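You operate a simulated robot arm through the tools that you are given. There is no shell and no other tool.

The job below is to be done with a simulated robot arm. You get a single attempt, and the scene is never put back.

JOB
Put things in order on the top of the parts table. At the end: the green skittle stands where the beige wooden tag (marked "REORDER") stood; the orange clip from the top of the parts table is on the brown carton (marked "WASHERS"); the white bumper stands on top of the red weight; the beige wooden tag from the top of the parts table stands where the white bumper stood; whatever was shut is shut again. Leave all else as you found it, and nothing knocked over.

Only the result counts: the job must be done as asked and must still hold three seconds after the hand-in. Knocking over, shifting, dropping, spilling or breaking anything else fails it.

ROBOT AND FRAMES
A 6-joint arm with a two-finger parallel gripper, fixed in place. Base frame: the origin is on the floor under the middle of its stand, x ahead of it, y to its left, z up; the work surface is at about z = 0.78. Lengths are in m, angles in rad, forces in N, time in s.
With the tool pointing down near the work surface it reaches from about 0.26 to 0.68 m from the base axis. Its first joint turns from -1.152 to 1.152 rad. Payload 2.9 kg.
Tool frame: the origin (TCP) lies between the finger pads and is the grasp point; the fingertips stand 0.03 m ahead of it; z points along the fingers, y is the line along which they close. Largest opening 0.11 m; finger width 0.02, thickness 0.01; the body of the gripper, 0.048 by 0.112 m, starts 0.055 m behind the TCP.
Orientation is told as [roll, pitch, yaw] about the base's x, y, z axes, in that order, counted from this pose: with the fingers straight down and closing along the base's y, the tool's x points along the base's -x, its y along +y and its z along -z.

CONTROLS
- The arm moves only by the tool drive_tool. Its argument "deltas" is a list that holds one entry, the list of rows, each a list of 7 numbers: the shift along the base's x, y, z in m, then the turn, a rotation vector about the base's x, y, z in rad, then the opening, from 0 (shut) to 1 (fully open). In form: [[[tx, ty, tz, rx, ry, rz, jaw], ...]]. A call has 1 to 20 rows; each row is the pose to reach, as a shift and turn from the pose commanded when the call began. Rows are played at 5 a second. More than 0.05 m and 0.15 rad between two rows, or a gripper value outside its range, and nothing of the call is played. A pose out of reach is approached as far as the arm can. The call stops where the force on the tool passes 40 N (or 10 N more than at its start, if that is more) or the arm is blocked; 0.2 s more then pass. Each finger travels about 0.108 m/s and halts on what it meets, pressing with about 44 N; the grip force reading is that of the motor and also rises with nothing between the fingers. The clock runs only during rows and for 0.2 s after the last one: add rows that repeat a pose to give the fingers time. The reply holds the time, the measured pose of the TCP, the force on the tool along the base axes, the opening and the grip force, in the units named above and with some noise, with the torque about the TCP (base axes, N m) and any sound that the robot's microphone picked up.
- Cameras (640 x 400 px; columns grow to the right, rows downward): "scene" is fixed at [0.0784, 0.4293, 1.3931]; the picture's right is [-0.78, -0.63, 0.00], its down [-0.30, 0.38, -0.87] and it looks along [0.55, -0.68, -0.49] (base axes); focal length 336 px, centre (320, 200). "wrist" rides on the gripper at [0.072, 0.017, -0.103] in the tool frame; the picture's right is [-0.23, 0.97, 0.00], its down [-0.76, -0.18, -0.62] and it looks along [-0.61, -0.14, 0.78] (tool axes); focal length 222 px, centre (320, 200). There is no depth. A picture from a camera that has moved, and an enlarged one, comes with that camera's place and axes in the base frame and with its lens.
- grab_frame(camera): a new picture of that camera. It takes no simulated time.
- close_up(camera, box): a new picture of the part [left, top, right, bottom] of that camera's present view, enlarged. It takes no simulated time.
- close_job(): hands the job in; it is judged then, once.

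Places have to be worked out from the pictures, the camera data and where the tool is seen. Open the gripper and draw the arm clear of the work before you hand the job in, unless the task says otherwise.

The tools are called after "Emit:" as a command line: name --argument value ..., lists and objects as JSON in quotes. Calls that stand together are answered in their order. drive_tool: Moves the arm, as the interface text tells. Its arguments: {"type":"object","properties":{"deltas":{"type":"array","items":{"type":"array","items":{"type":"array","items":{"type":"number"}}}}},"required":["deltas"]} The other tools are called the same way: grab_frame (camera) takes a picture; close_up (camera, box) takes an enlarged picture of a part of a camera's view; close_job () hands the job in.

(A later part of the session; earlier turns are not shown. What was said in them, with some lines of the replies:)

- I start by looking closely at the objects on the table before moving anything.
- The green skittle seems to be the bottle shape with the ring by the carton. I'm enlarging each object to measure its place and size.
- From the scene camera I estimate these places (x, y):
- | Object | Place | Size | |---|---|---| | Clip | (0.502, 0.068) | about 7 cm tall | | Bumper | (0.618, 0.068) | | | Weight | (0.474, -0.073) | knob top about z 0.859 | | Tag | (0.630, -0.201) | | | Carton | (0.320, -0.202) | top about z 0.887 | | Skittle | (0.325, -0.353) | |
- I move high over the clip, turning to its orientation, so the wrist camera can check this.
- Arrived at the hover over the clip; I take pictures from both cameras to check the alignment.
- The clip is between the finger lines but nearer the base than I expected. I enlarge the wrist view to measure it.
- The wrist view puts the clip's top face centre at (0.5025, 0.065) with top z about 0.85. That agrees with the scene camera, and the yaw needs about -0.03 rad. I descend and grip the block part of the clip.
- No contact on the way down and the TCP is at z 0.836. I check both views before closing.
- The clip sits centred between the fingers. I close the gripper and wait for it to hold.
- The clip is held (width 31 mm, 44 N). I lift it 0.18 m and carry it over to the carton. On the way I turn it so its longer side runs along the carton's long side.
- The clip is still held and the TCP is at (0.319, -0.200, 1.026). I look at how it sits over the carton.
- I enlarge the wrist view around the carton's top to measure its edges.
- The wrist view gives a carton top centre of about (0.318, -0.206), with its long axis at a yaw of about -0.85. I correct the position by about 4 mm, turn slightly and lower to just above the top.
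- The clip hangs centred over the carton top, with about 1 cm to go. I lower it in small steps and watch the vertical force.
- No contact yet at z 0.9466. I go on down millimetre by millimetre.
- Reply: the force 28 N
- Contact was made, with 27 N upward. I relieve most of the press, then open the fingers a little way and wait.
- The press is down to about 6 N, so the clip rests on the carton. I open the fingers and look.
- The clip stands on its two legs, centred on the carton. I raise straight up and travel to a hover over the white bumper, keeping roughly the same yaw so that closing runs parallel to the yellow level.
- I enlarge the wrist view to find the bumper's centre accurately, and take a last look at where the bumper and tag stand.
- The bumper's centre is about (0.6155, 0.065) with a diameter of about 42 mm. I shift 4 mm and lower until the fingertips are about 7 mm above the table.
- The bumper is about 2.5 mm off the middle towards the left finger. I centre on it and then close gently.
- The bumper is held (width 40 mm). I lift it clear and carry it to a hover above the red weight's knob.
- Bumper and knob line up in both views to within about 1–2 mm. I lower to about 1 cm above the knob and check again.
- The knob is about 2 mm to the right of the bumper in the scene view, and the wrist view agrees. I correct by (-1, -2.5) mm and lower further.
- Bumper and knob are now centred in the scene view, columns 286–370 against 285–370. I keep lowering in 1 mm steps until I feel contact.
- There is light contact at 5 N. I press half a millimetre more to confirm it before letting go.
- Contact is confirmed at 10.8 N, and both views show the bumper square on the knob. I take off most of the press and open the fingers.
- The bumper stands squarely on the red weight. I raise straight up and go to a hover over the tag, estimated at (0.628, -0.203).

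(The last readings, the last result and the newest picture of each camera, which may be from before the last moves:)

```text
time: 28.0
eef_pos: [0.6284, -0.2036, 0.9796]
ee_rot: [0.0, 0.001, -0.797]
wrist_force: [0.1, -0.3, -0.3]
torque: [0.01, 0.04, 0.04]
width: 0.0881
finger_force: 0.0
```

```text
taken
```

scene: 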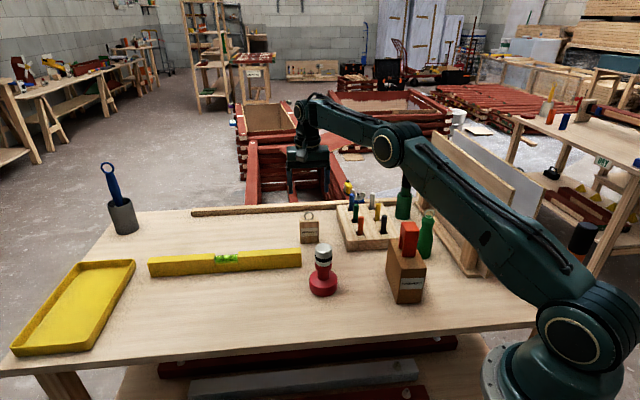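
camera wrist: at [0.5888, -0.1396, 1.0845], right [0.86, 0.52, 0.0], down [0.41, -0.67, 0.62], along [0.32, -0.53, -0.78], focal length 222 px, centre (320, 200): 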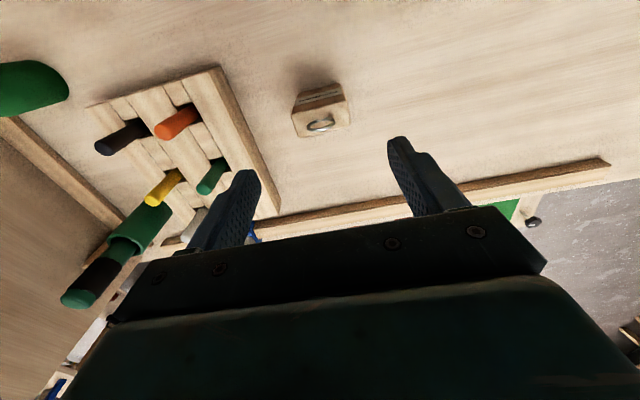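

I enlarge the tag in the wrist view to get its centre, orientation and ring.

Emit:
close_up --camera "wrist" --box '[280, 70, 365, 150]'

Emit:
close_up --camera "scene" --box '[270, 200, 350, 300]'

```text
5.00 times, centred on (322, 110) of wrist
camera zoom: at [0.5888, -0.1396, 1.0845], right [0.86, 0.52, 0.0], down [0.41, -0.67, 0.62], along [0.32, -0.53, -0.78], focal length 1111 px, centre (308, 650)
```

zoom: 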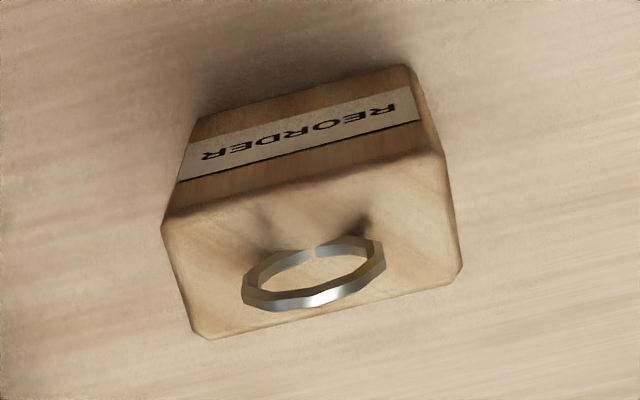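

```text
4.00 times, centred on (310, 250) of scene
camera zoom: at [0.0784, 0.4292, 1.3931], right [-0.78, -0.63, 0.0], down [-0.3, 0.38, -0.87], along [0.55, -0.68, -0.49], focal length 1344 px, centre (360, 0)
```

zoom: 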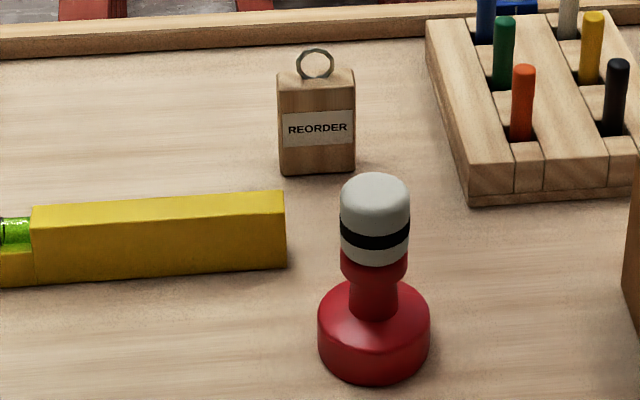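

The tag's top measures 56 × 25 mm with its centre at about (0.6295, -0.2047), and the yaw already matches. I lower so the fingers straddle its 56 mm width, with the palm staying about 1 cm above the ring.

Emit:
drive_tool --deltas '[[[0.0011, -0.0011, -0.03, 0, 0, 0, 0.8], [0.0011, -0.0011, -0.07, 0, 0, 0, 0.8], [0.0011, -0.0011, -0.105, 0, 0, 0, 0.8], [0.0011, -0.0011, -0.128, 0, 0, 0, 0.8], [0.0011, -0.0011, -0.1396, 0, 0, 0, 0.8], [0.0011, -0.0011, -0.1396, 0, 0, 0, 0.8]]]'

Emit:
close_up --camera "scene" --box '[250, 150, 360, 270]'

Emit:
close_up --camera "wrist" --box '[220, 60, 420, 240]'

```text
time: 29.4
eef_pos: [0.6301, -0.2056, 0.8376]
ee_rot: [0.0, -0.001, -0.798]
wrist_force: [0.1, -0.1, -0.4]
torque: [0.02, 0.01, -0.03]
width: 0.0879
finger_force: 0.0
```

```text
3.33 times, centred on (305, 210) of scene
camera zoom: at [0.0784, 0.4293, 1.3931], right [-0.78, -0.63, 0.0], down [-0.3, 0.38, -0.87], along [0.55, -0.68, -0.49], focal length 1120 px, centre (370, 167)
```

zoom: 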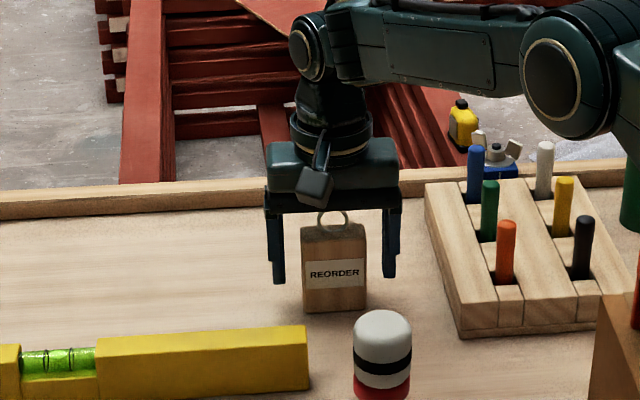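

```text
2.22 times, centred on (320, 150) of wrist
camera zoom: at [0.5902, -0.141, 0.9428], right [0.86, 0.52, 0.0], down [0.4, -0.67, 0.62], along [0.32, -0.53, -0.78], focal length 494 px, centre (320, 311)
```

zoom: 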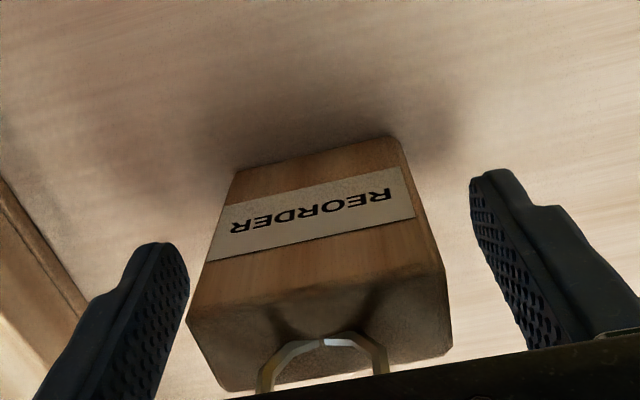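

The tag is evenly between the fingers and the ring is clear of the palm. I close on it.

Emit:
drive_tool --deltas '[[[0, 0, 0, 0, 0, 0, 0.65], [0, 0, 0, 0, 0, 0, 0.5], [0, 0, 0, 0, 0, 0, 0.38], [0, 0, 0, 0, 0, 0, 0.38]]]'

```text
time: 30.4
eef_pos: [0.6282, -0.2049, 0.8382]
ee_rot: [0.001, 0.0, -0.799]
wrist_force: [0.0, -0.2, 0.1]
torque: [0.0, 0.0, -0.01]
width: 0.0574
finger_force: 44.7
```

The tag is held (57 mm, 44 N). I lift it 14 cm and bring it over the bumper's former spot at (0.614, 0.0645).

Emit:
drive_tool --deltas '[[[0, 0, 0.02, 0, 0, 0, 0.38], [0, 0, 0.06, 0, 0, 0, 0.38], [0, 0, 0.1, 0, 0, 0, 0.38], [0, 0, 0.14, 0, 0, 0, 0.38], [-0.0025, 0.0449, 0.14, 0, 0, 0, 0.38], [-0.005, 0.0898, 0.14, 0, 0, 0, 0.38], [-0.0075, 0.1347, 0.14, 0, 0, 0, 0.38], [-0.01, 0.1796, 0.14, 0, 0, 0, 0.38], [-0.0125, 0.2245, 0.14, 0, 0, 0, 0.38], [-0.015, 0.2694, 0.14, 0, 0, 0, 0.38], [-0.015, 0.2694, 0.14, 0, 0, 0, 0.38]]]'

Emit:
grab_frame --camera "scene"

Emit:
grab_frame --camera "wrist"

```text
time: 32.8
eef_pos: [0.6141, 0.0666, 0.9816]
ee_rot: [0.0, -0.001, -0.798]
wrist_force: [-0.1, 0.0, -0.3]
torque: [0.01, 0.0, 0.0]
width: 0.0574
finger_force: 44.4
```

```text
taken
```

scene: 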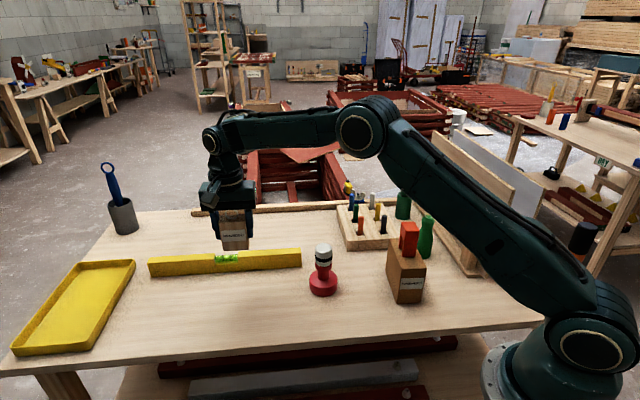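

```text
taken
camera wrist: at [0.5748, 0.1307, 1.0858], right [0.86, 0.52, 0.0], down [0.4, -0.67, 0.62], along [0.32, -0.53, -0.78], focal length 222 px, centre (320, 200)
```

wrist: 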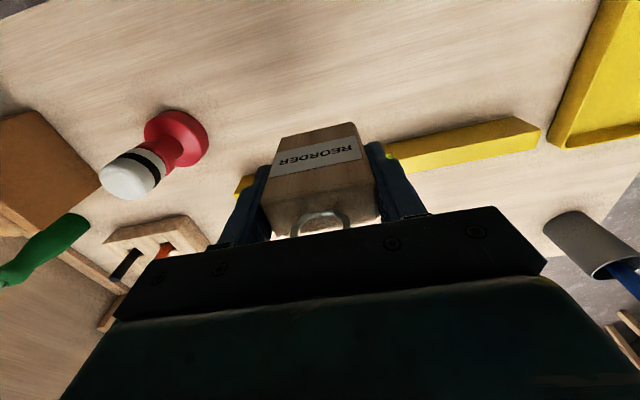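

The tag is upright over the spot. I lower it to about 8 mm above the table first.

Emit:
drive_tool --deltas '[[[0, -0.001, -0.03, 0, 0, 0, 0.38], [0, -0.001, -0.07, 0, 0, 0, 0.38], [0, -0.001, -0.1, 0, 0, 0, 0.38], [0, -0.001, -0.12, 0, 0, 0, 0.38], [0, -0.001, -0.132, 0, 0, 0, 0.38], [0, -0.001, -0.132, 0, 0, 0, 0.38]]]'

Emit:
close_up --camera "scene" --box '[190, 190, 310, 320]'

```text
time: 34.2
eef_pos: [0.6134, 0.0638, 0.8487]
ee_rot: [0.0, -0.001, -0.798]
wrist_force: [-0.6, 0.1, -0.9]
torque: [0.03, 0.0, 0.0]
width: 0.0574
finger_force: 43.9
```

```text
3.08 times, centred on (250, 255) of scene
camera zoom: at [0.0784, 0.4293, 1.3931], right [-0.78, -0.63, 0.0], down [-0.3, 0.38, -0.87], along [0.55, -0.68, -0.49], focal length 1034 px, centre (535, 31)
```

zoom: 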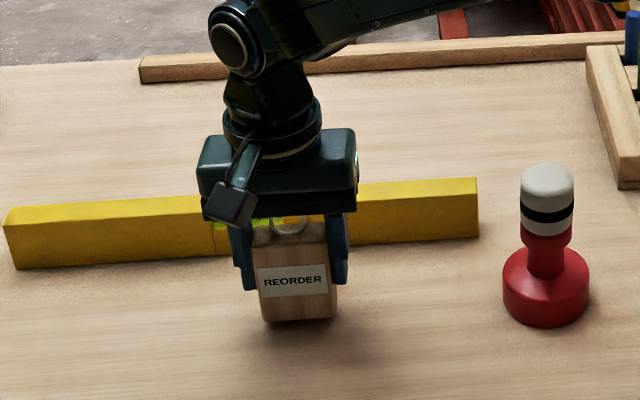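

Position reads (0.6134, 0.0638), about 1 cm above the table. I lower slowly to contact.

Emit:
drive_tool --deltas '[[[0.0005, 0.0005, -0.003, 0, 0, 0, 0.38], [0.0005, 0.0005, -0.006, 0, 0, 0, 0.38], [0.0005, 0.0005, -0.008, 0, 0, 0, 0.38], [0.0005, 0.0005, -0.009, 0, 0, 0, 0.38], [0.0005, 0.0005, -0.009, 0, 0, 0, 0.38]]]'

```text
time: 35.4
eef_pos: [0.614, 0.0659, 0.8396]
ee_rot: [0.0, -0.001, -0.797]
wrist_force: [-0.1, 0.5, -0.9]
torque: [0.01, 0.01, -0.01]
width: 0.0574
finger_force: 43.8
```

No contact yet, so I continue in half-millimetre steps.

Emit:
drive_tool --deltas '[[[0, 0, -0.0006, 0, 0, 0, 0.38], [0, 0, -0.0012, 0, 0, 0, 0.38], [0, 0, -0.0018, 0, 0, 0, 0.38], [0, 0, -0.0018, 0, 0, 0, 0.38]]]'

```text
time: 36.4
eef_pos: [0.6143, 0.065, 0.8383]
ee_rot: [0.001, 0.0, -0.797]
wrist_force: [-7.8, 1.3, 19.6]
torque: [-0.07, 0.63, -0.04]
width: 0.0573
finger_force: 43.5
```

Contact, 19.6 N. I ease off about 1 mm, check the force is small, then release.

Emit:
drive_tool --deltas '[[[0, 0, 0.001, 0, 0, 0, 0.38], [0, 0, 0.001, 0, 0, 0, 0.38]]]'

```text
time: 37.0
eef_pos: [0.614, 0.0653, 0.8387]
ee_rot: [0.003, -0.001, -0.798]
wrist_force: [-3.7, 3.4, 15.9]
torque: [0.04, 0.35, 0.01]
width: 0.0574
finger_force: 44.2
```

Still 16 N, so I ease off another 0.6 mm.

Emit:
drive_tool --deltas '[[[0, 0, 0.0006, 0, 0, 0, 0.38], [0, 0, 0.0006, 0, 0, 0, 0.38]]]'

```text
time: 37.6
eef_pos: [0.613, 0.0658, 0.8391]
ee_rot: [0.001, 0.002, -0.797]
wrist_force: [0.2, 3.0, 11.1]
torque: [0.12, 0.05, 0.05]
width: 0.0575
finger_force: 44.2
```

Down to 11 N. I ease off a little more and open the fingers.

Emit:
drive_tool --deltas '[[[0, 0, 0.0006, 0, 0, 0, 0.38], [0, 0, 0.0006, 0, 0, 0, 0.38], [0, 0, 0.0006, 0, 0, 0, 0.56], [0, 0, 0.0006, 0, 0, 0, 0.66], [0, 0, 0.0006, 0, 0, 0, 0.8], [0, 0, 0.0006, 0, 0, 0, 0.8]]]'

Emit:
close_up --camera "scene" --box '[190, 190, 310, 320]'

Emit:
close_up --camera "wrist" --box '[220, 60, 420, 240]'

```text
time: 39.0
eef_pos: [0.6145, 0.064, 0.8389]
ee_rot: [-0.001, -0.001, -0.797]
wrist_force: [-0.1, 0.6, 0.4]
torque: [-0.01, -0.01, 0.03]
width: 0.0879
finger_force: 0.0
```

```text
3.08 times, centred on (250, 255) of scene
camera zoom: at [0.0784, 0.4293, 1.3931], right [-0.78, -0.63, 0.0], down [-0.3, 0.38, -0.87], along [0.55, -0.68, -0.49], focal length 1034 px, centre (535, 31)
```

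zoom: 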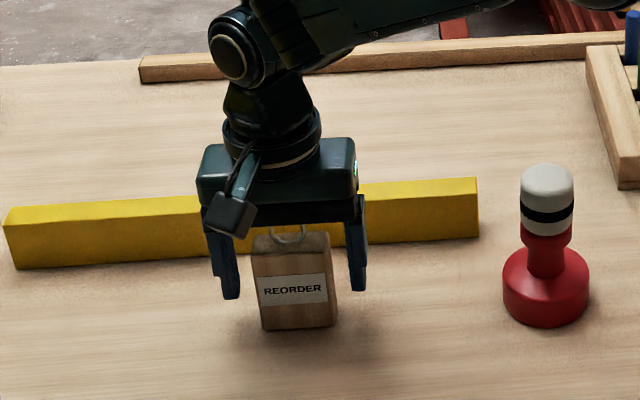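

```text
2.22 times, centred on (320, 150) of wrist
camera zoom: at [0.576, 0.1294, 0.9434], right [0.86, 0.52, 0.0], down [0.4, -0.67, 0.62], along [0.32, -0.53, -0.78], focal length 494 px, centre (320, 311)
```

zoom: 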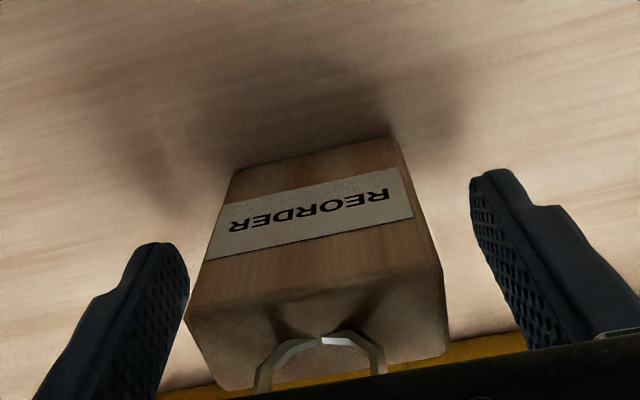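

The tag stands upright on the bumper's old spot. I rise straight up and travel high to a hover above the green skittle at about (0.323, -0.354), well over the clip and the carton.

Emit:
drive_tool --deltas '[[[0, 0, 0.03, 0, 0, 0, 0.8], [0, 0, 0.075, 0, 0, 0, 0.8], [0, 0, 0.12, 0, 0, 0, 0.8], [0, 0, 0.165, 0, 0, 0, 0.8], [0, 0, 0.21, 0, 0, 0, 0.8], [0, 0, 0.25, 0, 0, 0, 0.8], [-0.0265, -0.038, 0.26, 0, 0, 0, 0.8], [-0.053, -0.0761, 0.26, 0, 0, 0, 0.8], [-0.0795, -0.1141, 0.26, 0, 0, 0, 0.8], [-0.106, -0.1522, 0.26, 0, 0, 0, 0.8], [-0.1325, -0.1902, 0.26, 0, 0, 0, 0.8], [-0.159, -0.2283, 0.26, 0, 0, 0, 0.8], [-0.1855, -0.2663, 0.26, 0, 0, 0, 0.8], [-0.212, -0.3044, 0.26, 0, 0, 0, 0.8], [-0.2385, -0.3424, 0.26, 0, 0, 0, 0.8], [-0.265, -0.3805, 0.26, 0, 0, 0, 0.8], [-0.2915, -0.4185, 0.26, 0, 0, 0, 0.8], [-0.2915, -0.4185, 0.26, 0, 0, 0, 0.8]]]'

Emit:
grab_frame --camera "wrist"

Emit:
grab_frame --camera "scene"

```text
time: 42.8
eef_pos: [0.3221, -0.3525, 1.101]
ee_rot: [0.0, -0.001, -0.797]
wrist_force: [0.4, -0.2, -0.1]
torque: [0.0, 0.02, 0.02]
width: 0.0881
finger_force: 0.0
```

```text
taken
camera wrist: at [0.2839, -0.2897, 1.205], right [0.86, 0.52, 0.0], down [0.41, -0.67, 0.62], along [0.32, -0.53, -0.78], focal length 222 px, centre (320, 200)
```

wrist: 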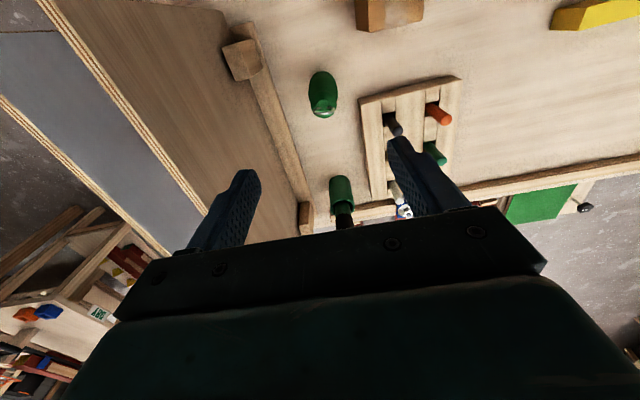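

```text
taken
```

scene: 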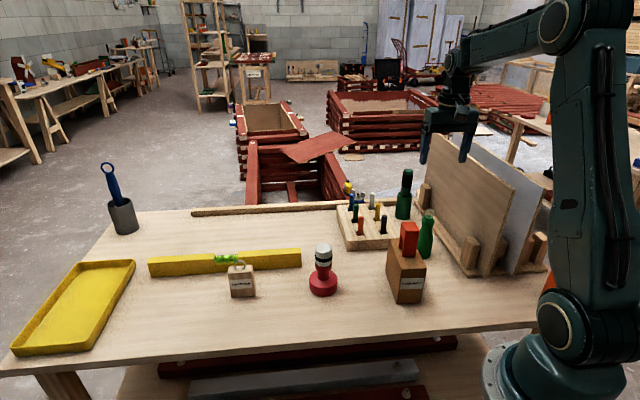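

The skittle is in view well clear of the panel. I enlarge it to get its axis position.

Emit:
close_up --camera "wrist" --box '[285, 50, 365, 130]'

Emit:
close_up --camera "scene" --box '[380, 80, 500, 280]'

```text
5.00 times, centred on (325, 90) of wrist
camera zoom: at [0.2839, -0.2897, 1.205], right [0.86, 0.52, 0.0], down [0.41, -0.67, 0.62], along [0.32, -0.53, -0.78], focal length 1111 px, centre (295, 750)
```

zoom: 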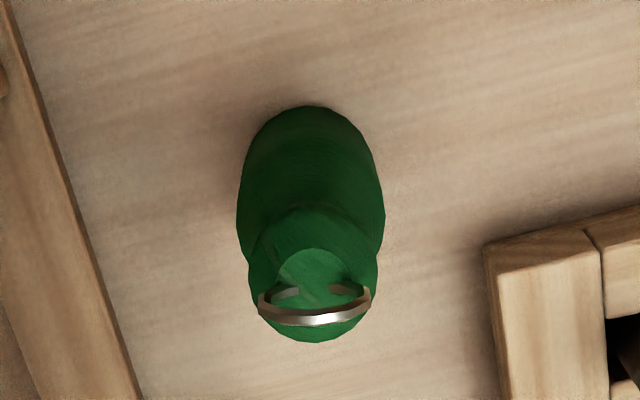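

```text
2.00 times, centred on (440, 180) of scene
camera zoom: at [0.0784, 0.4292, 1.3931], right [-0.78, -0.63, 0.0], down [-0.3, 0.38, -0.87], along [0.55, -0.68, -0.49], focal length 672 px, centre (80, 240)
```

zoom: 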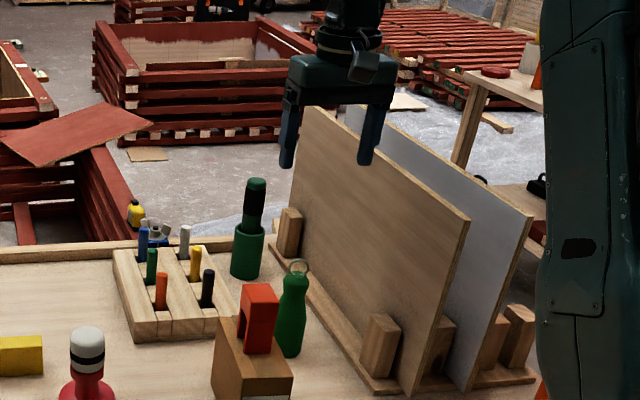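

The skittle's axis works out at about (0.331, -0.358), which also fits the scene view once I allow for perspective. I shift over it, go down to z 1.02 and look again.

Emit:
drive_tool --deltas '[[[0.0046, -0.0028, -0.02, 0, 0, 0, 0.75], [0.0092, -0.0055, -0.05, 0, 0, 0, 0.7], [0.0092, -0.0055, -0.08, 0, 0, 0, 0.65], [0.0092, -0.0055, -0.08, 0, 0, 0, 0.65]]]'

Emit:
close_up --camera "wrist" --box '[260, 50, 380, 180]'

Emit:
close_up --camera "scene" --box '[380, 130, 480, 280]'

```text
time: 43.8
eef_pos: [0.3325, -0.3604, 1.018]
ee_rot: [0.002, 0.0, -0.797]
wrist_force: [-0.8, -0.3, -0.7]
torque: [0.01, 0.06, 0.01]
width: 0.0714
finger_force: 0.0
```

```text
3.08 times, centred on (320, 115) of wrist
camera zoom: at [0.2937, -0.2953, 1.1226], right [0.86, 0.52, 0.0], down [0.4, -0.67, 0.62], along [0.32, -0.53, -0.78], focal length 684 px, centre (320, 462)
```

zoom: 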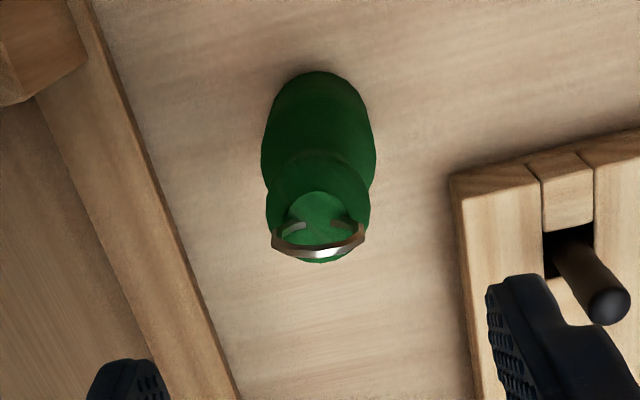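

```text
2.67 times, centred on (430, 205) of scene
camera zoom: at [0.0784, 0.4293, 1.3931], right [-0.78, -0.63, 0.0], down [-0.3, 0.38, -0.87], along [0.55, -0.68, -0.49], focal length 896 px, centre (27, 187)
```

zoom: 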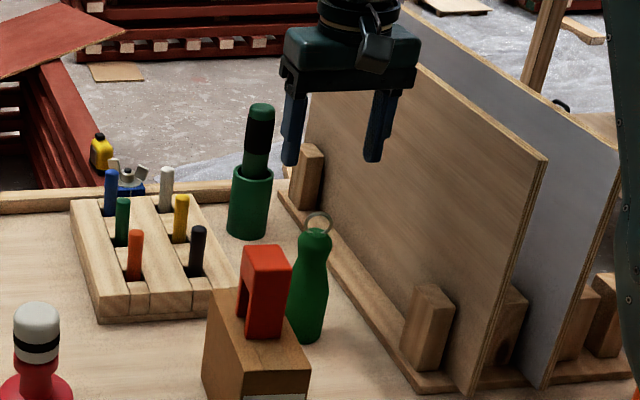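

The gripper is within about 1 mm of the skittle's axis, and the palm will stay some 6 cm from the panel. I lower to grip the head bulb at z 0.904, with the ring clear under the palm.

Emit:
drive_tool --deltas '[[[0, 0, -0.03, 0, 0, 0, 0.65], [0, 0, -0.06, 0, 0, 0, 0.65], [0, 0, -0.085, 0, 0, 0, 0.65], [0, 0, -0.104, 0, 0, 0, 0.65], [0, 0, -0.114, 0, 0, 0, 0.65], [0, 0, -0.114, 0, 0, 0, 0.65]]]'

Emit:
close_up --camera "wrist" --box '[220, 60, 420, 240]'

Emit:
close_up --camera "scene" --box '[385, 180, 460, 270]'

```text
time: 45.2
eef_pos: [0.3334, -0.3591, 0.9054]
ee_rot: [0.001, -0.001, -0.797]
wrist_force: [-0.4, 0.5, 0.2]
torque: [0.01, 0.01, 0.0]
width: 0.0714
finger_force: 0.1
```

```text
2.22 times, centred on (320, 150) of wrist
camera zoom: at [0.2941, -0.2959, 1.0098], right [0.86, 0.52, 0.0], down [0.4, -0.67, 0.62], along [0.32, -0.53, -0.78], focal length 494 px, centre (320, 311)
```

zoom: 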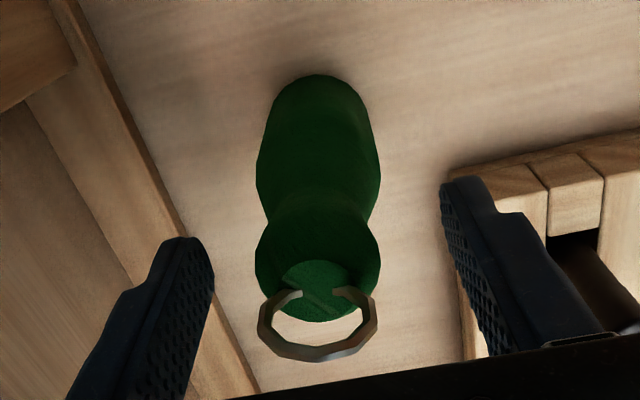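

```text
4.44 times, centred on (422, 225) of scene
camera zoom: at [0.0784, 0.4293, 1.3931], right [-0.78, -0.63, 0.0], down [-0.3, 0.38, -0.87], along [0.55, -0.68, -0.49], focal length 1493 px, centre (-136, 89)
```

zoom: 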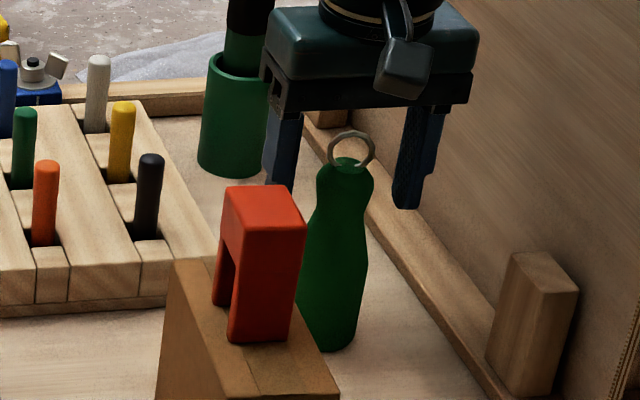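

Both views agree: the head bulb is centred between the fingers, about 1 cm below the TCP. I go 3 mm lower and close.

Emit:
drive_tool --deltas '[[[-0.0005, -0.0005, -0.003, 0, 0, 0, 0.65], [-0.0005, -0.0005, -0.003, 0, 0, 0, 0.5], [-0.0005, -0.0005, -0.003, 0, 0, 0, 0.42], [-0.0005, -0.0005, -0.003, 0, 0, 0, 0.36], [-0.0005, -0.0005, -0.003, 0, 0, 0, 0.25], [-0.0005, -0.0005, -0.003, 0, 0, 0, 0.15], [-0.0005, -0.0005, -0.003, 0, 0, 0, 0.15]]]'

Emit:
close_up --camera "wrist" --box '[220, 60, 420, 240]'

Emit:
close_up --camera "scene" --box '[385, 180, 460, 270]'

```text
time: 46.8
eef_pos: [0.3329, -0.3609, 0.9025]
ee_rot: [-0.001, -0.001, -0.798]
wrist_force: [0.7, 0.1, -0.4]
torque: [0.01, 0.02, -0.02]
width: 0.0328
finger_force: 43.9
```

```text
2.22 times, centred on (320, 150) of wrist
camera zoom: at [0.2938, -0.296, 1.0067], right [0.86, 0.52, 0.0], down [0.4, -0.67, 0.62], along [0.32, -0.53, -0.78], focal length 494 px, centre (320, 311)
```

zoom: 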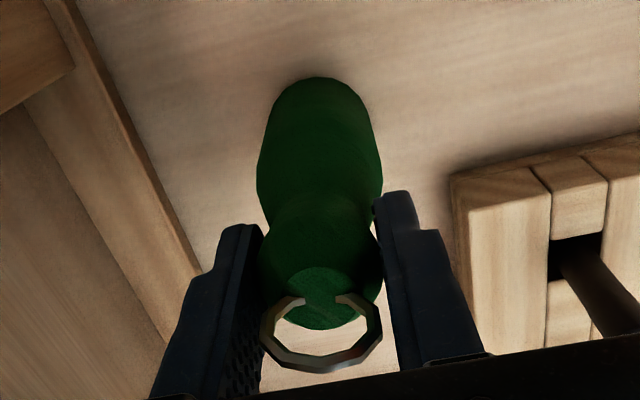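

```text
4.44 times, centred on (422, 225) of scene
camera zoom: at [0.0784, 0.4293, 1.3931], right [-0.78, -0.63, 0.0], down [-0.3, 0.38, -0.87], along [0.55, -0.68, -0.49], focal length 1493 px, centre (-136, 89)
```

zoom: 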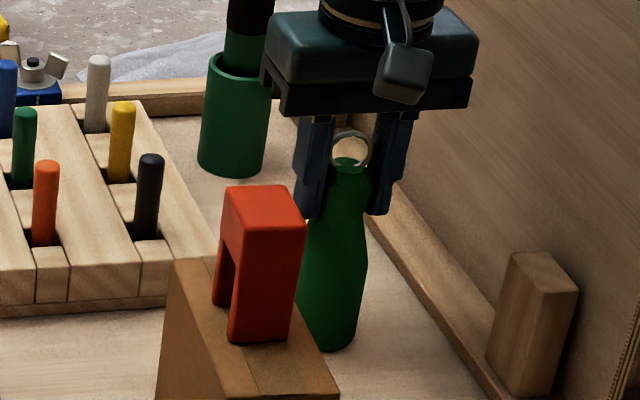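

The skittle's head is gripped (33 mm, 44 N) and it stands straight. I lift it slowly first and check the hold.

Emit:
drive_tool --deltas '[[[0, 0, 0.005, 0, 0, 0, 0.15], [0, 0, 0.02, 0, 0, 0, 0.15], [0, 0, 0.05, 0, 0, 0, 0.15], [0, 0, 0.085, 0, 0, 0, 0.15], [0, 0, 0.12, 0, 0, 0, 0.15], [0, 0, 0.148, 0, 0, 0, 0.15], [0, 0, 0.148, 0, 0, 0, 0.15]]]'

Emit:
close_up --camera "scene" --box '[370, 130, 470, 280]'

Emit:
grab_frame --camera "wrist"

```text
time: 48.4
eef_pos: [0.3307, -0.3598, 1.0489]
ee_rot: [-0.002, -0.001, -0.798]
wrist_force: [0.2, -0.6, -0.7]
torque: [0.01, 0.01, 0.02]
width: 0.0329
finger_force: 43.6
```

```text
2.67 times, centred on (420, 205) of scene
camera zoom: at [0.0784, 0.4293, 1.3931], right [-0.78, -0.63, 0.0], down [-0.3, 0.38, -0.87], along [0.55, -0.68, -0.49], focal length 896 px, centre (53, 187)
```

zoom: 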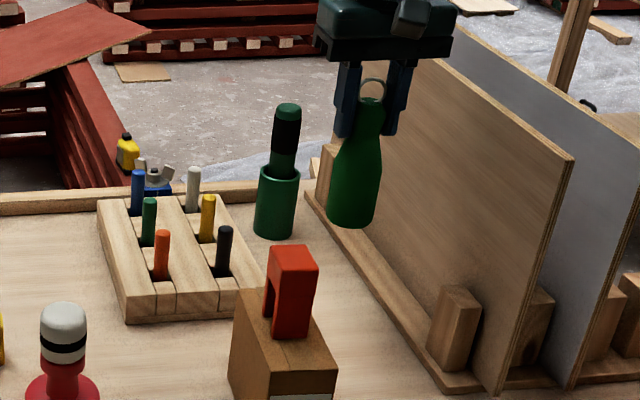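

```text
taken
camera wrist: at [0.2916, -0.2956, 1.1527], right [0.86, 0.52, 0.0], down [0.4, -0.67, 0.62], along [0.32, -0.53, -0.78], focal length 222 px, centre (320, 200)
```

wrist: 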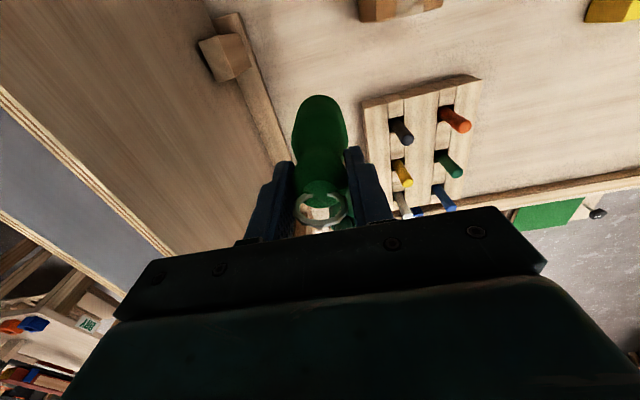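

The skittle hangs straight and is held firmly. Its bottom is at about z 0.926, above the pegs. I carry it across to the tag's former spot at (0.629, -0.205).

Emit:
drive_tool --deltas '[[[0.037, 0.0194, 0, 0, 0, 0, 0.15], [0.074, 0.0389, 0, 0, 0, 0, 0.15], [0.1112, 0.0583, 0, 0, 0, 0, 0.15], [0.1482, 0.0778, 0, 0, 0, 0, 0.15], [0.1853, 0.0972, 0, 0, 0, 0, 0.15], [0.2224, 0.1166, 0, 0, 0, 0, 0.15], [0.2594, 0.1361, 0, 0, 0, 0, 0.15], [0.2965, 0.1555, 0, 0, 0, 0, 0.15], [0.2965, 0.1555, 0, 0, 0, 0, 0.15]]]'

Emit:
grab_frame --camera "scene"

Emit:
grab_frame --camera "wrist"

```text
time: 50.4
eef_pos: [0.6234, -0.2006, 1.0483]
ee_rot: [0.001, 0.003, -0.797]
wrist_force: [0.0, -0.4, -2.0]
torque: [0.01, 0.0, 0.02]
width: 0.0329
finger_force: 44.1
out of reach, approached as far as the arm can: row 8, 9
```

```text
taken
```

scene: 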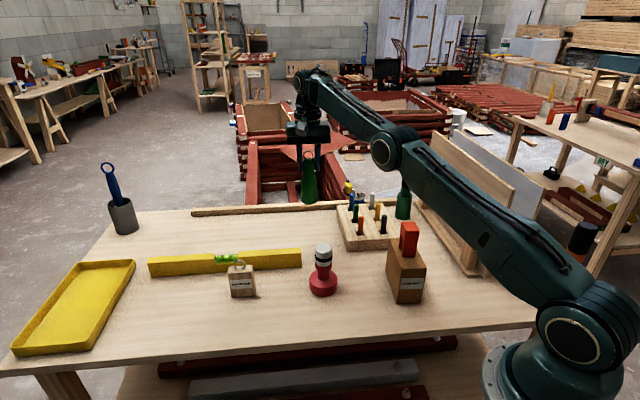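

```text
taken
camera wrist: at [0.5843, -0.1366, 1.1523], right [0.86, 0.52, 0.0], down [0.41, -0.67, 0.62], along [0.32, -0.53, -0.78], focal length 222 px, centre (320, 200)
```

wrist: 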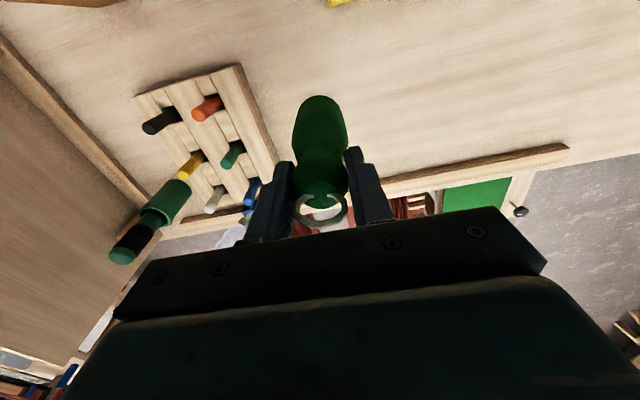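

The arm is at its reach limit this high up, 7 mm short. Lower down the spot is reachable, so I descend 0.10 m and read the position again.

Emit:
drive_tool --deltas '[[[0, 0, -0.03, 0, 0, 0, 0.15], [0, 0, -0.06, 0, 0, 0, 0.15], [0, 0, -0.09, 0, 0, 0, 0.15], [0, 0, -0.11, 0, 0, 0, 0.15], [0, 0, -0.11, 0, 0, 0, 0.15]]]'

Emit:
close_up --camera "scene" --box '[255, 130, 365, 260]'

Emit:
grab_frame --camera "wrist"

```text
time: 51.6
eef_pos: [0.6224, -0.2004, 0.9381]
ee_rot: [0.001, -0.001, -0.797]
wrist_force: [0.8, 0.1, -0.9]
torque: [0.01, 0.01, -0.02]
width: 0.0327
finger_force: 43.4
```

```text
3.08 times, centred on (310, 195) of scene
camera zoom: at [0.0784, 0.4293, 1.3931], right [-0.78, -0.63, 0.0], down [-0.3, 0.38, -0.87], along [0.55, -0.68, -0.49], focal length 1034 px, centre (351, 215)
```

zoom: 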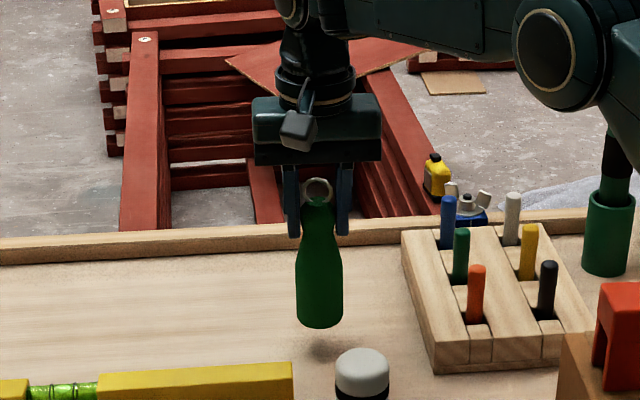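

```text
taken
camera wrist: at [0.5838, -0.1363, 1.0425], right [0.86, 0.52, 0.0], down [0.4, -0.67, 0.62], along [0.32, -0.53, -0.78], focal length 222 px, centre (320, 200)
```

wrist: 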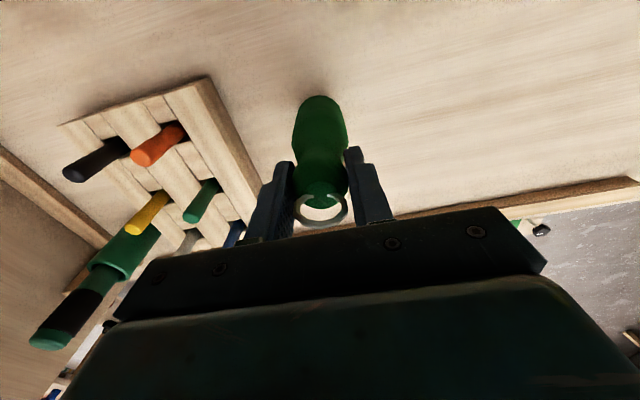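

The commanded pose is now (0.6225, -0.2003). I add the missing (6.5, -4.7) mm and lower to about 7 mm above the table.

Emit:
drive_tool --deltas '[[[0.0065, -0.0047, -0.005, 0, 0, 0, 0.15], [0.0065, -0.0047, -0.018, 0, 0, 0, 0.15], [0.0065, -0.0047, -0.028, 0, 0, 0, 0.15], [0.0065, -0.0047, -0.028, 0, 0, 0, 0.15]]]'

Emit:
close_up --camera "scene" --box '[260, 170, 350, 270]'

```text
time: 52.6
eef_pos: [0.628, -0.2057, 0.9119]
ee_rot: [0.001, -0.002, -0.798]
wrist_force: [0.6, 0.0, -0.5]
torque: [0.02, 0.0, 0.0]
width: 0.0329
finger_force: 44.5
```

```text
4.00 times, centred on (305, 220) of scene
camera zoom: at [0.0784, 0.4293, 1.3931], right [-0.78, -0.63, 0.0], down [-0.3, 0.38, -0.87], along [0.55, -0.68, -0.49], focal length 1344 px, centre (380, 120)
```

zoom: 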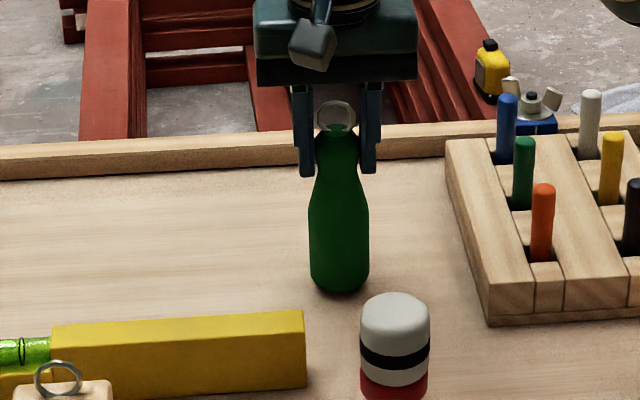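

Over the spot at (0.628, -0.2057), about 9 mm up and straight. I lower gently until contact.

Emit:
drive_tool --deltas '[[[0, 0, -0.003, 0, 0, 0, 0.15], [0, 0, -0.005, 0, 0, 0, 0.15], [0, 0, -0.0065, 0, 0, 0, 0.15], [0, 0, -0.0065, 0, 0, 0, 0.15]]]'

```text
time: 53.6
eef_pos: [0.6293, -0.2067, 0.9047]
ee_rot: [-0.001, 0.0, -0.798]
wrist_force: [-0.3, 0.1, -0.5]
torque: [-0.02, -0.01, 0.01]
width: 0.0326
finger_force: 43.7
```

No contact yet at z 0.9047, so I continue in half-millimetre steps.

Emit:
drive_tool --deltas '[[[0, 0, -0.0006, 0, 0, 0, 0.15], [0, 0, -0.0012, 0, 0, 0, 0.15], [0, 0, -0.0018, 0, 0, 0, 0.15], [0, 0, -0.0018, 0, 0, 0, 0.15]]]'

```text
time: 54.6
eef_pos: [0.6292, -0.2077, 0.9032]
ee_rot: [-0.001, -0.001, -0.798]
wrist_force: [-0.1, -0.2, 0.2]
torque: [0.0, 0.03, 0.0]
width: 0.0331
finger_force: 43.7
```

Still none, so I go on with the same small steps.

Emit:
drive_tool --deltas '[[[0, 0, -0.0005, 0, 0, 0, 0.15], [0, 0, -0.001, 0, 0, 0, 0.15], [0, 0, -0.001, 0, 0, 0, 0.15]]]'

```text
time: 55.4
eef_pos: [0.6294, -0.2069, 0.9024]
ee_rot: [0.001, -0.002, -0.798]
wrist_force: [-0.2, -0.8, 7.5]
torque: [-0.05, 0.05, -0.02]
width: 0.033
finger_force: 44.0
```

Contact at 7.5 N and no torque, so the base sits flat. I open the fingers and look.

Emit:
drive_tool --deltas '[[[0, 0, 0, 0, 0, 0, 0.15], [0, 0, 0, 0, 0, 0, 0.34], [0, 0, 0, 0, 0, 0, 0.42], [0, 0, 0, 0, 0, 0, 0.55], [0, 0, 0, 0, 0, 0, 0.65], [0, 0, 0, 0, 0, 0, 0.65]]]'

Emit:
close_up --camera "scene" --box '[260, 170, 350, 270]'

Emit:
close_up --camera "wrist" --box '[220, 60, 420, 240]'

```text
time: 56.8
eef_pos: [0.6291, -0.2072, 0.902]
ee_rot: [0.0, 0.0, -0.798]
wrist_force: [0.2, 0.2, 0.0]
torque: [0.01, -0.04, 0.02]
width: 0.0715
finger_force: 0.0
```

```text
4.00 times, centred on (305, 220) of scene
camera zoom: at [0.0784, 0.4293, 1.3931], right [-0.78, -0.63, 0.0], down [-0.3, 0.38, -0.87], along [0.55, -0.68, -0.49], focal length 1344 px, centre (380, 120)
```

zoom: 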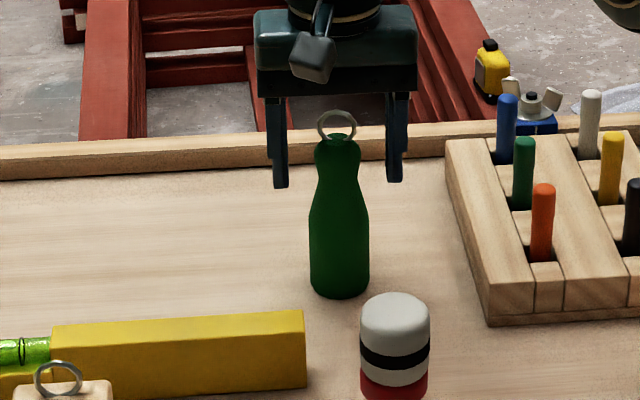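

```text
2.22 times, centred on (320, 150) of wrist
camera zoom: at [0.5898, -0.1427, 1.0059], right [0.86, 0.52, 0.0], down [0.4, -0.67, 0.62], along [0.32, -0.53, -0.78], focal length 494 px, centre (320, 311)
```

zoom: 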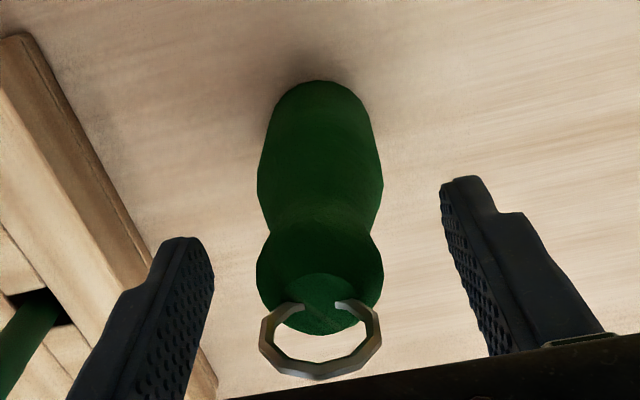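

The skittle stands upright and free on the tag's old place. I rise straight up, keeping inside the reach limit, then draw back towards the starting pose.

Emit:
drive_tool --deltas '[[[0, 0, 0.02, 0, 0, 0, 0.65], [0, 0, 0.045, 0, 0, 0, 0.65], [0, 0, 0.072, 0, 0, 0, 0.65], [-0.03, 0, 0.09, 0, 0, 0, 0.65], [-0.06, 0, 0.115, 0, 0, 0, 0.7], [-0.09, 0, 0.14, 0, 0, 0, 0.8], [-0.12, 0, 0.17, 0, 0, 0, 0.9], [-0.15, 0, 0.205, 0, 0, 0, 1], [-0.16, 0, 0.24, 0, 0, 0, 1], [-0.16, 0, 0.24, 0, 0, 0, 1]]]'

Emit:
grab_frame --camera "scene"

Emit:
grab_frame --camera "wrist"

```text
time: 59.0
eef_pos: [0.4687, -0.2067, 1.1437]
ee_rot: [0.001, 0.0, -0.797]
wrist_force: [-0.9, -0.3, -0.3]
torque: [0.0, -0.02, 0.02]
width: 0.1099
finger_force: 0.2
```

```text
taken
```

scene: 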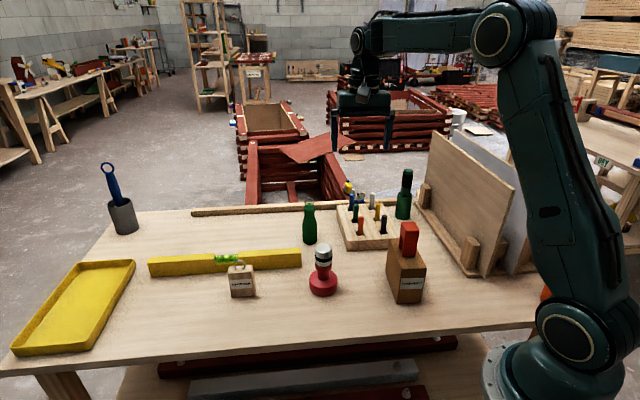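

```text
taken
camera wrist: at [0.43, -0.1434, 1.2468], right [0.86, 0.52, 0.0], down [0.41, -0.67, 0.62], along [0.32, -0.53, -0.78], focal length 222 px, centre (320, 200)
```

wrist: 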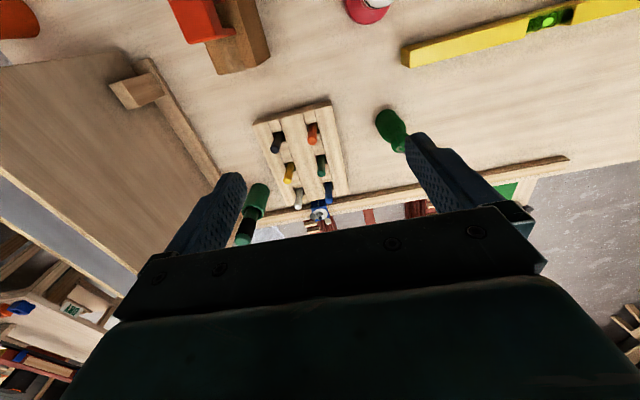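

All four items look placed and the arm is clear. I do a final enlarged check of each before handing in.

Emit:
close_up --camera "scene" --box '[210, 240, 360, 330]'

Emit:
close_up --camera "scene" --box '[286, 190, 334, 250]'

Emit:
close_up --camera "scene" --box '[330, 160, 490, 310]'

```text
4.27 times, centred on (285, 285) of scene
camera zoom: at [0.0784, 0.4293, 1.3931], right [-0.78, -0.63, 0.0], down [-0.3, 0.38, -0.87], along [0.55, -0.68, -0.49], focal length 1433 px, centre (469, -163)
```

zoom: 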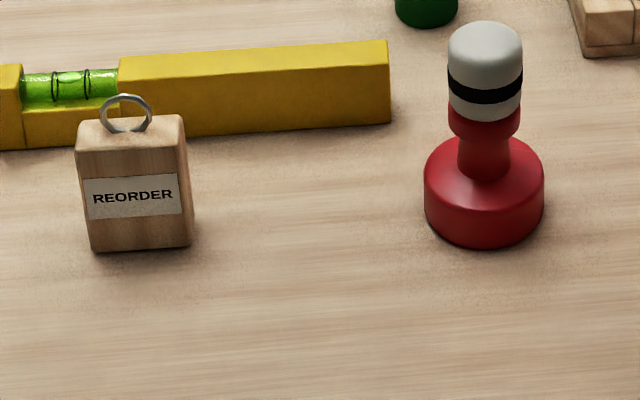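

```text
6.67 times, centred on (310, 220) of scene
camera zoom: at [0.0784, 0.4293, 1.3931], right [-0.78, -0.63, 0.0], down [-0.3, 0.38, -0.87], along [0.55, -0.68, -0.49], focal length 2240 px, centre (387, 67)
```

zoom: 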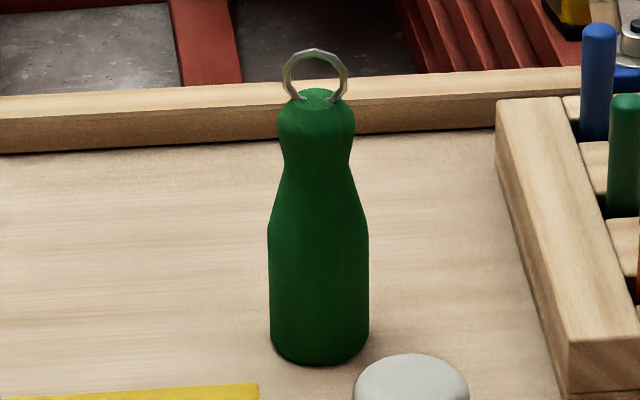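

```text
2.67 times, centred on (410, 235) of scene
camera zoom: at [0.0784, 0.4293, 1.3931], right [-0.78, -0.63, 0.0], down [-0.3, 0.38, -0.87], along [0.55, -0.68, -0.49], focal length 896 px, centre (80, 107)
```

zoom: 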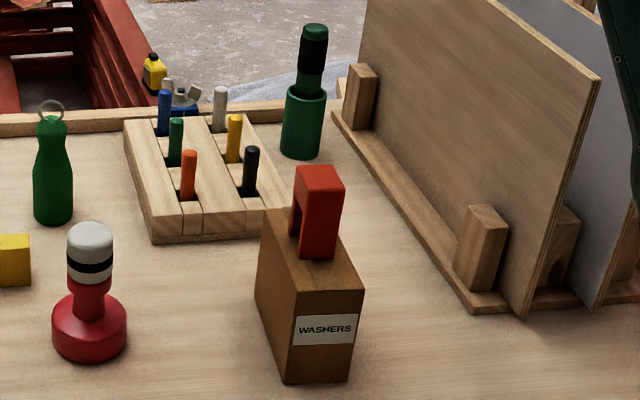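

The final views match the job:
- The skittle stands on the tag's old spot, and its base centre matches to within about 1 px.
- The tag stands on the bumper's old spot.
- The bumper stands on the weight.
- The clip stands on the carton.

The carton, weight, level, rack and panels are where they were. Nothing was opened, the gripper is open and the arm is clear, so I hand in.

Emit:
close_job

```text
The job is handed in.
```

The job is done and handed in. In the last camera views, all four items are where you asked:

- **Green skittle:** stands where the "REORDER" tag stood.
- **Orange clip:** stands on its legs on top of the "WASHERS" carton.
- **White bumper:** stands centred on the knob of the red weight.
- **"REORDER" tag:** stands where the white bumper stood.

Nothing was knocked over. I saw no change in the other things on the table, including the carton and the red weight. I found nothing shut that needed opening, so there was nothing to shut again. Before handing in, I opened the gripper and moved the arm clear of the table.
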